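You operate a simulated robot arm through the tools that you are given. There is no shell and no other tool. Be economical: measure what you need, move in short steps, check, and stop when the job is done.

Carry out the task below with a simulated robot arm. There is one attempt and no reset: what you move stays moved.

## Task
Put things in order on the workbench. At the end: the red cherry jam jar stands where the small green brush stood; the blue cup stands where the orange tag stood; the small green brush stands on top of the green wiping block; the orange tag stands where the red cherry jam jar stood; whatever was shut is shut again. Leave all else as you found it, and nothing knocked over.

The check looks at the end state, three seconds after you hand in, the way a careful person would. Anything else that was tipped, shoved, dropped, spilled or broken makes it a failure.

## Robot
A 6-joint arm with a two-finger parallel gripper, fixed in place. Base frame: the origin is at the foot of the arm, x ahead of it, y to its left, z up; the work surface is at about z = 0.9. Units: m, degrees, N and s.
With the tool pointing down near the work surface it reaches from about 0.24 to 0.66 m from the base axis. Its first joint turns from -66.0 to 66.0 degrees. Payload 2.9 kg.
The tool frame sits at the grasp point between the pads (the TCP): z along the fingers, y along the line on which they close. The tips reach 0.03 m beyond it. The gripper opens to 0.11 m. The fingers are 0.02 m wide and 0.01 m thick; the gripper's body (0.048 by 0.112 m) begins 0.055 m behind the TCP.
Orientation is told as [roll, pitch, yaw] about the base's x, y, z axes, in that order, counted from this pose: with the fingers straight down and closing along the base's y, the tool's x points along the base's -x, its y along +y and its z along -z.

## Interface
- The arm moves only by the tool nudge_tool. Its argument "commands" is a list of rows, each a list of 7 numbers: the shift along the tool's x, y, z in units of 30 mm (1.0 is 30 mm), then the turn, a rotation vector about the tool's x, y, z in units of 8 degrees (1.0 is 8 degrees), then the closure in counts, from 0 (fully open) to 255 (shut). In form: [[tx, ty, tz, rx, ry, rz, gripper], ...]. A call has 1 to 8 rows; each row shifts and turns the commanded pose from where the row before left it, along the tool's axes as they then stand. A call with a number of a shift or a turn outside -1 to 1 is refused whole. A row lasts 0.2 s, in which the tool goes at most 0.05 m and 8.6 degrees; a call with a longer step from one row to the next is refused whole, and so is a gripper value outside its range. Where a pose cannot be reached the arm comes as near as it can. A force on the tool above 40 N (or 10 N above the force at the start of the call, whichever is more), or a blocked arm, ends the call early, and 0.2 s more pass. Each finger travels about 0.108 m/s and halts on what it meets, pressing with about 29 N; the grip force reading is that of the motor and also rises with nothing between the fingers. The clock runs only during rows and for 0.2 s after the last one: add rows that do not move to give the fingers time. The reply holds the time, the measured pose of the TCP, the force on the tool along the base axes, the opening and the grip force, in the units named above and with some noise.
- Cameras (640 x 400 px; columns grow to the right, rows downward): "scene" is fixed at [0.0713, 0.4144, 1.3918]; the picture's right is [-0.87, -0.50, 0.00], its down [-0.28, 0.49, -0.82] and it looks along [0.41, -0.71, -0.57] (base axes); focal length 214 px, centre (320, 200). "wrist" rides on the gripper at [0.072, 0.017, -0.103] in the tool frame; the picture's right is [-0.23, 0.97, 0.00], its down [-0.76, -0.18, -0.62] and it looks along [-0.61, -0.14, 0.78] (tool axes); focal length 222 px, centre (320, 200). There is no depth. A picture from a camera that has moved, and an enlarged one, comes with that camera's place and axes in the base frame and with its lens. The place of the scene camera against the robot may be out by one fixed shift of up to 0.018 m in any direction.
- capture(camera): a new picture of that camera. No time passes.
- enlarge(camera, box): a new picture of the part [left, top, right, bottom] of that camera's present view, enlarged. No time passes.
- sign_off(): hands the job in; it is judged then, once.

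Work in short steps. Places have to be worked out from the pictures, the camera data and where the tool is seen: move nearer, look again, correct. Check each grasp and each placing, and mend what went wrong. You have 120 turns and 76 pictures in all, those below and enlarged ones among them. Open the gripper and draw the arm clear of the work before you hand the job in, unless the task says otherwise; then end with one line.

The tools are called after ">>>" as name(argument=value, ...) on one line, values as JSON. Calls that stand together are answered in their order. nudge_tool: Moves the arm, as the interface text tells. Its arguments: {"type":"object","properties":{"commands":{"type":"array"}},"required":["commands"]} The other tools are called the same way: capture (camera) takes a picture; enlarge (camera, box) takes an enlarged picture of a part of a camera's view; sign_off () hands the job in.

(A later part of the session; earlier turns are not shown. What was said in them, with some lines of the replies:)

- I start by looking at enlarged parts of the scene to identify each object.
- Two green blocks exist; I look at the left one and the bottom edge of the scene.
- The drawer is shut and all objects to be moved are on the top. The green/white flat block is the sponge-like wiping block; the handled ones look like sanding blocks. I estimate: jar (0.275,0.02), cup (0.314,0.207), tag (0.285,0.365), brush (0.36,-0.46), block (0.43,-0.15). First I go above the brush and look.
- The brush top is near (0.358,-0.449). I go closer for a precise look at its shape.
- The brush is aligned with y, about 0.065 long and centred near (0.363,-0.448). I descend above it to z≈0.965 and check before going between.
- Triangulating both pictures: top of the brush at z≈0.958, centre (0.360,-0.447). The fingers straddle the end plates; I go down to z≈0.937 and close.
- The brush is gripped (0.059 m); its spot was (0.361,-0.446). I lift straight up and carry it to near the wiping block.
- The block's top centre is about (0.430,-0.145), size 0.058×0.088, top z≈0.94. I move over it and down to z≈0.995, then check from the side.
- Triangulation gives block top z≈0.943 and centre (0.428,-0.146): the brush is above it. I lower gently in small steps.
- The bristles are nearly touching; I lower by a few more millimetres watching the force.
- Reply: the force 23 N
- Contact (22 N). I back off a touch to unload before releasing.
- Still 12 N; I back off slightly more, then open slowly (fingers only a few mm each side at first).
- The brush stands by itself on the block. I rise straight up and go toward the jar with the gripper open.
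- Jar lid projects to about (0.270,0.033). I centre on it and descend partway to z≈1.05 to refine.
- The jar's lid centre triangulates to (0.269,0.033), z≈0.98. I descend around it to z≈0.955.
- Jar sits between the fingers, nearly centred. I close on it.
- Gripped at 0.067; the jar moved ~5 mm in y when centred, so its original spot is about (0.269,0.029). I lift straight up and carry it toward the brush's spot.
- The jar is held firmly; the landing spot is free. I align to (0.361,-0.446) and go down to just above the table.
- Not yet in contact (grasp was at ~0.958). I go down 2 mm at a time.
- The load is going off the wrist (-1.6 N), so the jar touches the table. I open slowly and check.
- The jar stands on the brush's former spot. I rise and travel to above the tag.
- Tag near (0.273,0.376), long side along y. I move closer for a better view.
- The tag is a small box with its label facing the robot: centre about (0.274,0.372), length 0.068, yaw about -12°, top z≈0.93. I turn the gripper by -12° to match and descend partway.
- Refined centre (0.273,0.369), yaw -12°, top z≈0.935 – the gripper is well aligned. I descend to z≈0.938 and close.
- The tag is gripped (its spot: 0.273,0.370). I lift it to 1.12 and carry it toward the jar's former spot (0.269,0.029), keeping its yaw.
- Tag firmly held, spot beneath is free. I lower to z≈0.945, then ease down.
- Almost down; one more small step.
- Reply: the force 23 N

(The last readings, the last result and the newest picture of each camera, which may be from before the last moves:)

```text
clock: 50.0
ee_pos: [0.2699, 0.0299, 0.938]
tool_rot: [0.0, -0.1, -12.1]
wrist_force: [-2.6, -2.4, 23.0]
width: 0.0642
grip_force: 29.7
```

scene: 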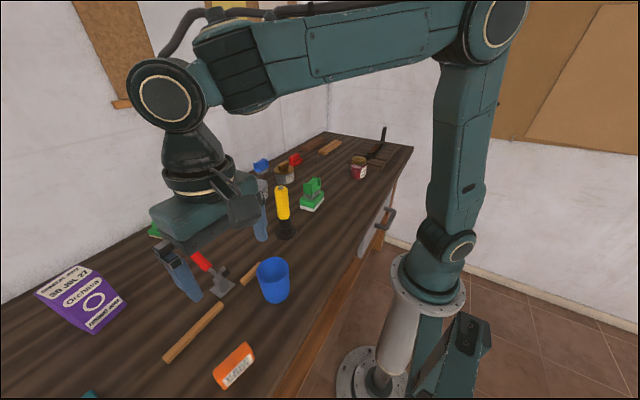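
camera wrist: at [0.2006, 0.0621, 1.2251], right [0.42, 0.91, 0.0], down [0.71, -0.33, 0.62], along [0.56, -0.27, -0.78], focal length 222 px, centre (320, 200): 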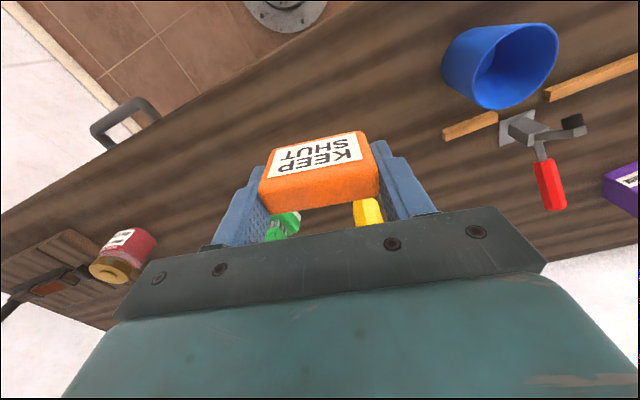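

Contact (23 N). I back off 1 mm, then release slowly.

>>> nudge_tool(commands=[[0, 0, -0.04, 0, 0, 0, 255], [0, 0, 0, 0, 0, 0, 255], [0, 0, 0, 0, 0, 0, 105], [0, 0, 0, 0, 0, 0, 85], [0, 0, 0, 0, 0, 0, 60], [0, 0, 0, 0, 0, 0, 60]])

>>> capture(camera="wrist")

```text
clock: 51.4
ee_pos: [0.269, 0.0302, 0.9398]
tool_rot: [-0.1, -0.1, -12.0]
wrist_force: [1.0, 0.7, -1.1]
width: 0.0843
grip_force: 0.0
```

```text
38 pictures are left
camera wrist: at [0.2022, 0.064, 1.043], right [0.42, 0.91, 0.0], down [0.71, -0.33, 0.62], along [0.56, -0.27, -0.78], focal length 222 px, centre (320, 200)
```

wrist: 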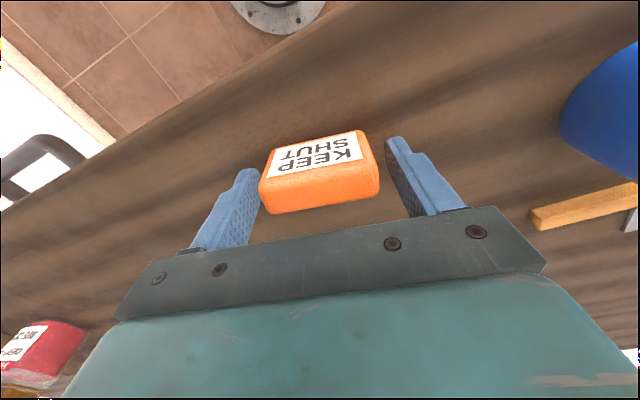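

The tag stands on the jar's spot. I rise, turn back to yaw 0 and move over the cup.

>>> nudge_tool(commands=[[0, 0, -0.5, 0, 0, 0, 50], [0, 0, -1, 0, 0, 0, 0], [0, 0, -1, 0, 0, 0, 0], [0, 0, -1, 0, 0, 0, 0], [0, 0, -1, 0, 0, 0, 0], [0, 0, -1, 0, 0, -0.75, 0], [0, 0, -1, 0, 0, -0.75, 0], [0, 1, -1, 0, 0, 0, 0]])

>>> nudge_tool(commands=[[-0.3, 1, 0, 0, 0, 0, 0], [-0.3, 1, 0, 0, 0, 0, 0], [-0.3, 1, 0, 0, 0, 0, 0], [-0.2, 1, 0, 0, 0, 0, 0], [0, 1, 0, 0, 0, 0, 0], [0, 0, 0, 0, 0, 0, 0]])

>>> capture(camera="wrist")

>>> enlarge(camera="scene", box=[220, 240, 340, 315])

```text
clock: 53.2
ee_pos: [0.2697, 0.0595, 1.1667]
tool_rot: [0.0, 0.0, 0.0]
wrist_force: [0.6, 0.0, 0.7]
width: 0.1101
grip_force: 0.1
```

```text
clock: 54.6
ee_pos: [0.3025, 0.2076, 1.1666]
tool_rot: [0.0, 0.1, 0.0]
wrist_force: [0.0, -0.1, -1.2]
width: 0.1099
grip_force: 0.0
```

```text
37 pictures are left
camera wrist: at [0.2299, 0.2274, 1.2693], right [0.23, 0.97, 0.0], down [0.76, -0.18, 0.62], along [0.61, -0.14, -0.78], focal length 222 px, centre (320, 200)
```

wrist: 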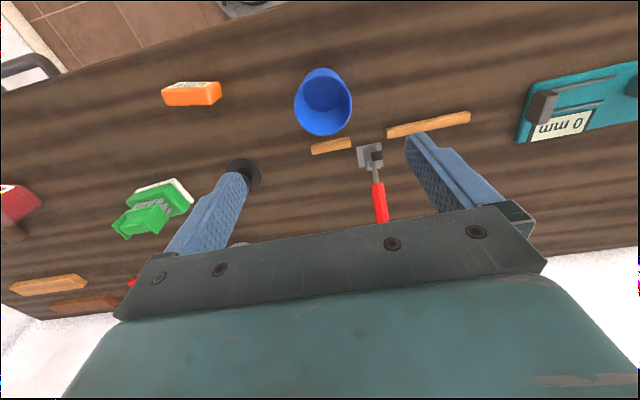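

```text
5.33 times, centred on (280, 278) of scene
camera zoom: at [0.0713, 0.4144, 1.3918], right [-0.87, -0.5, 0.0], down [-0.28, 0.49, -0.82], along [0.41, -0.71, -0.57], focal length 1144 px, centre (533, -213)
```

zoom: 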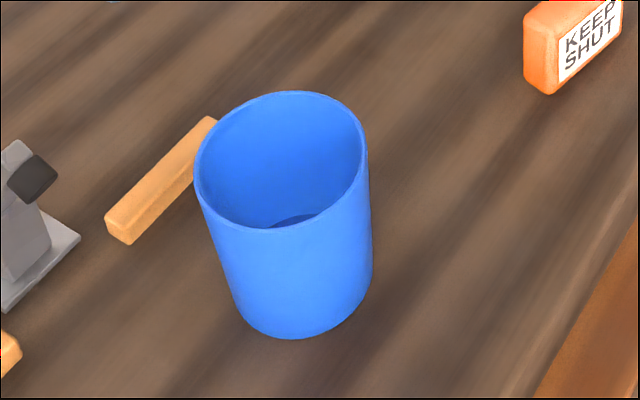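

The cup is about 0.071 wide, rim near z≈0.98, centre about (0.312,0.213). I centre and descend partway.

>>> nudge_tool(commands=[[-0.3, 0.18, 0.8, 0, 0, 0, 0], [0, 0, 0.9, 0, 0, 0, 0], [0, 0, 0.9, 0, 0, 0, 0], [0, 0, 0.9, 0, 0, 0, 0], [0, 0, 0, 0, 0, 0, 0]])

>>> capture(camera="wrist")

```text
clock: 55.8
ee_pos: [0.3119, 0.2142, 1.0594]
tool_rot: [0.0, 0.0, 0.0]
wrist_force: [0.6, -1.2, -0.6]
width: 0.1098
grip_force: 0.0
```

```text
35 pictures are left
camera wrist: at [0.2388, 0.2342, 1.1619], right [0.23, 0.97, 0.0], down [0.76, -0.18, 0.62], along [0.61, -0.14, -0.78], focal length 222 px, centre (320, 200)
```

wrist: 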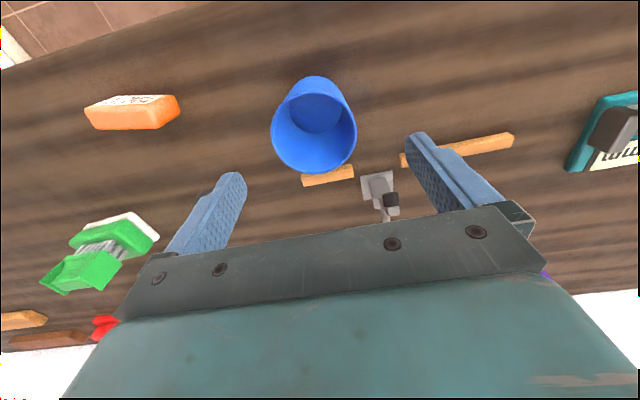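

Rim centre triangulates to (0.312,0.212), z≈0.975. I descend around the cup to z≈0.946.

>>> nudge_tool(commands=[[0, -0.06, 0.9, 0, 0, 0, 0], [0, 0, 1, 0, 0, 0, 0], [0, 0, 1, 0, 0, 0, 0], [0, 0, 0.85, 0, 0, 0, 0], [0, 0, 0, 0, 0, 0, 0]])

>>> capture(camera="wrist")

```text
clock: 57.0
ee_pos: [0.3116, 0.213, 0.9497]
tool_rot: [0.0, 0.1, 0.0]
wrist_force: [0.7, -0.8, 0.0]
width: 0.1101
grip_force: 0.1
```

```text
34 pictures are left
camera wrist: at [0.2386, 0.2324, 1.0525], right [0.23, 0.97, 0.0], down [0.76, -0.18, 0.62], along [0.61, -0.14, -0.78], focal length 222 px, centre (320, 200)
```

wrist: 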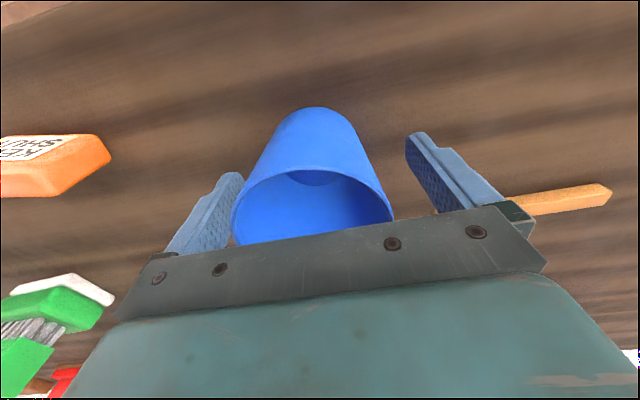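

The cup is centred between the fingers; I close.

>>> nudge_tool(commands=[[0, 0, 0, 0, 0, 0, 60], [0, 0, 0, 0, 0, 0, 255], [0, 0, 0, 0, 0, 0, 255], [0, 0, 0, 0, 0, 0, 255]])

>>> nudge_tool(commands=[[0, 0, -0.3, 0, 0, 0, 255], [0, 0, -0.4, 0, 0, 0, 255], [0, 0, 0, 0, 0, 0, 255]])

>>> capture(camera="wrist")

```text
clock: 58.0
ee_pos: [0.3114, 0.2135, 0.9495]
tool_rot: [0.0, 0.1, 0.0]
wrist_force: [0.2, -0.2, 0.6]
width: 0.0702
grip_force: 29.0
```

```text
clock: 58.8
ee_pos: [0.3111, 0.2148, 0.9701]
tool_rot: [0.0, -0.1, 0.0]
wrist_force: [0.7, 0.7, -0.4]
width: 0.0702
grip_force: 29.0
```

```text
33 pictures are left
camera wrist: at [0.2394, 0.2327, 1.0736], right [0.23, 0.97, 0.0], down [0.76, -0.18, 0.62], along [0.61, -0.14, -0.78], focal length 222 px, centre (320, 200)
```

wrist: 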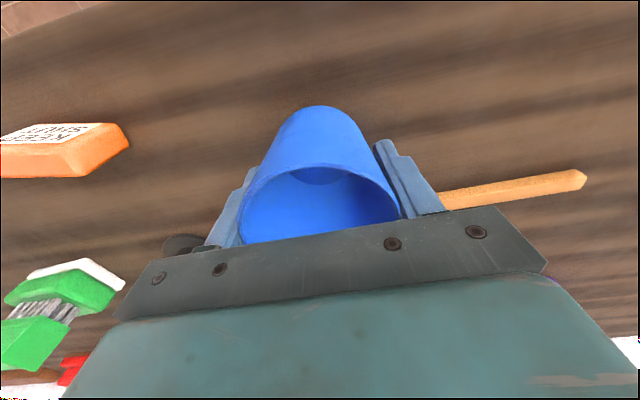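

The cup lifts fine. I raise it more and carry it to the tag's former spot (0.273,0.370).

>>> nudge_tool(commands=[[0, 0, -1, 0, 0, 0, 255], [0, 0, -1, 0, 0, 0, 255], [0.26, 1, 0, 0, 0, 0, 255], [0.26, 1, 0, 0, 0, 0, 255], [0.26, 1, 0, 0, 0, 0, 255], [0.26, 1, 0, 0, 0, 0, 255], [0.24, 1, 0, 0, 0, 0, 255], [0, 0.2, 0, 0, 0, 0, 255]])

>>> nudge_tool(commands=[[0, 0, 0.9, 0, 0, 0, 255], [0, 0, 0.9, 0, 0, 0, 255], [0, 0, 0.5, 0, 0, 0, 255], [0, 0, 0, 0, 0, 0, 255]])

>>> capture(camera="wrist")

```text
clock: 60.6
ee_pos: [0.2731, 0.3686, 1.0299]
tool_rot: [-0.1, 0.0, 0.0]
wrist_force: [-1.1, -0.1, -0.6]
width: 0.0701
grip_force: 29.0
```

```text
clock: 61.6
ee_pos: [0.2735, 0.3698, 0.9588]
tool_rot: [0.0, 0.1, 0.0]
wrist_force: [-0.4, -0.5, -0.6]
width: 0.07
grip_force: 28.6
```

```text
32 pictures are left
camera wrist: at [0.201, 0.3888, 1.0624], right [0.23, 0.97, 0.0], down [0.76, -0.18, 0.62], along [0.61, -0.14, -0.78], focal length 222 px, centre (320, 200)
```

wrist: 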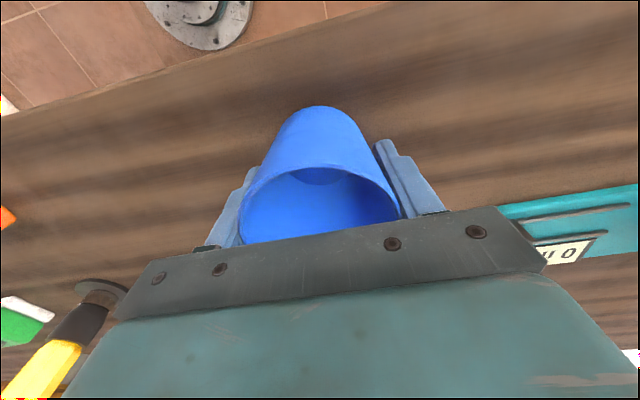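

At (0.2735,0.370), ~10 mm up. I ease down.

>>> nudge_tool(commands=[[0, 0, 0.1, 0, 0, 0, 255], [0, 0, 0.1, 0, 0, 0, 255], [0, 0, 0.05, 0, 0, 0, 255], [0, 0, 0, 0, 0, 0, 255]])

>>> nudge_tool(commands=[[0, 0, 0.05, 0, 0, 0, 255], [0, 0, 0, 0, 0, 0, 255]])

```text
clock: 62.6
ee_pos: [0.272, 0.3692, 0.9517]
tool_rot: [-0.1, 0.1, -0.2]
wrist_force: [0.2, 0.3, -0.1]
width: 0.0699
grip_force: 29.2
```

```text
clock: 63.2
ee_pos: [0.2735, 0.3697, 0.9494]
tool_rot: [-0.1, 0.0, 0.0]
wrist_force: [0.2, 0.7, 0.2]
width: 0.0699
grip_force: 29.1
```

>>> nudge_tool(commands=[[0, 0, 0.04, 0, 0, 0, 255], [0, 0, 0, 0, 0, 0, 255]])

```text
clock: 63.8
ee_pos: [0.2731, 0.369, 0.9498]
tool_rot: [0.0, -0.1, -0.1]
wrist_force: [-1.7, -1.5, 4.8]
width: 0.0704
grip_force: 28.6
```

Light contact (5 N). I release slowly.

>>> nudge_tool(commands=[[0, 0, 0, 0, 0, 0, 90], [0, 0, 0, 0, 0, 0, 70], [0, 0, 0, 0, 0, 0, 40], [0, 0, 0, 0, 0, 0, 0], [0, 0, 0, 0, 0, 0, 0]])

>>> nudge_tool(commands=[[0, 0, -0.5, 0, 0, 0, 0], [0, 0, -1, 0, 0, 0, 0], [0, 0, -1, 0, 0, 0, 0], [0, 0, -1, 0, 0, 0, 0], [0, 0, -1, 0, 0, 0, 0], [0, 0, -1, 0, 0, 0, 0], [0, 0, -1, 0, 0, 0, 0], [0, 0, -1, 0, 0, 0, 0]])

>>> nudge_tool(commands=[[0, -1, -0.5, 0, 0, 0, 0], [0, -1, -0.5, 0, 0, 0, 0], [0, -1, -0.5, 0, 0, 0, 0], [0, -1, 0, 0, 0, 0, 0], [0, -1, 0, 0, 0, 0, 0], [0, -1, 0, 0, 0, 0, 0], [0, -1, 0, 0, 0, 0, 0], [0, -1, 0, 0, 0, 0, 0]])

>>> capture(camera="wrist")

>>> capture(camera="scene")

```text
clock: 65.0
ee_pos: [0.2735, 0.3702, 0.9498]
tool_rot: [0.0, 0.0, -0.1]
wrist_force: [-0.3, -0.3, 0.2]
width: 0.11
grip_force: 0.0
```

```text
clock: 66.8
ee_pos: [0.2714, 0.3696, 1.1728]
tool_rot: [0.0, -0.1, 0.0]
wrist_force: [-0.6, 0.0, 1.5]
width: 0.1104
grip_force: 0.1
```

```text
clock: 68.6
ee_pos: [0.2732, 0.1291, 1.2201]
tool_rot: [0.0, 0.0, 0.0]
wrist_force: [-0.2, -1.5, -0.8]
width: 0.1099
grip_force: 0.0
```

```text
31 pictures are left
camera wrist: at [0.2013, 0.148, 1.3226], right [0.23, 0.97, 0.0], down [0.76, -0.18, 0.62], along [0.61, -0.14, -0.78], focal length 222 px, centre (320, 200)
```

wrist: 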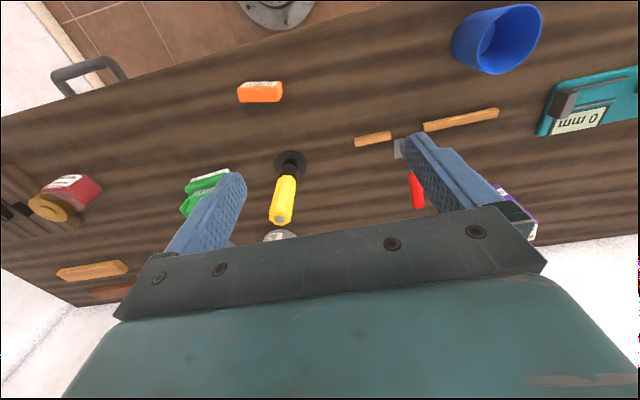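

```text
30 pictures are left
```

scene: 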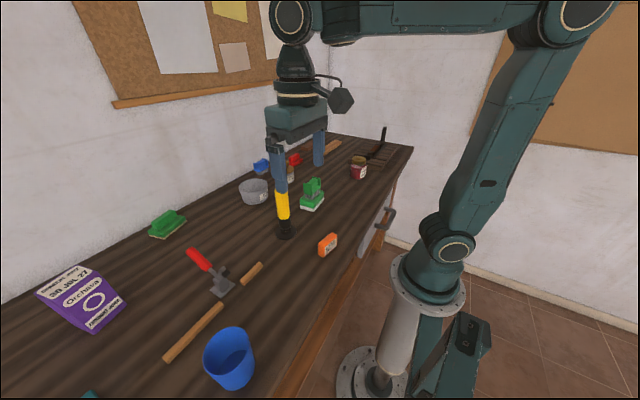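

Everything appears placed and the other items unmoved; one closer check of the brush, jar and tag.

>>> enlarge(camera="scene", box=[270, 140, 430, 265])

```text
3.20 times, centred on (350, 202) of scene
camera zoom: at [0.0713, 0.4144, 1.3918], right [-0.87, -0.5, 0.0], down [-0.28, 0.49, -0.82], along [0.41, -0.71, -0.57], focal length 686 px, centre (224, 192)
```

zoom: 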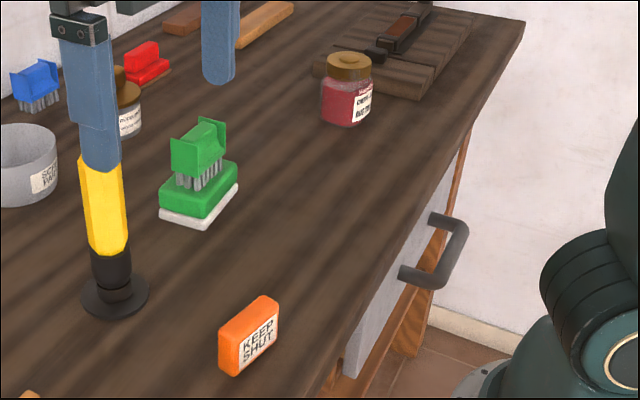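

All four objects stand upright in place, the drawer is shut, and the gripper is open and clear of the work. I hand in.

>>> sign_off()

```text
The job is handed in.
```

The job is handed in: the jar, cup, brush and tag all stand where you asked. I took the green block with the white base as the wiping block. The drawer was never opened, and nothing was knocked over.
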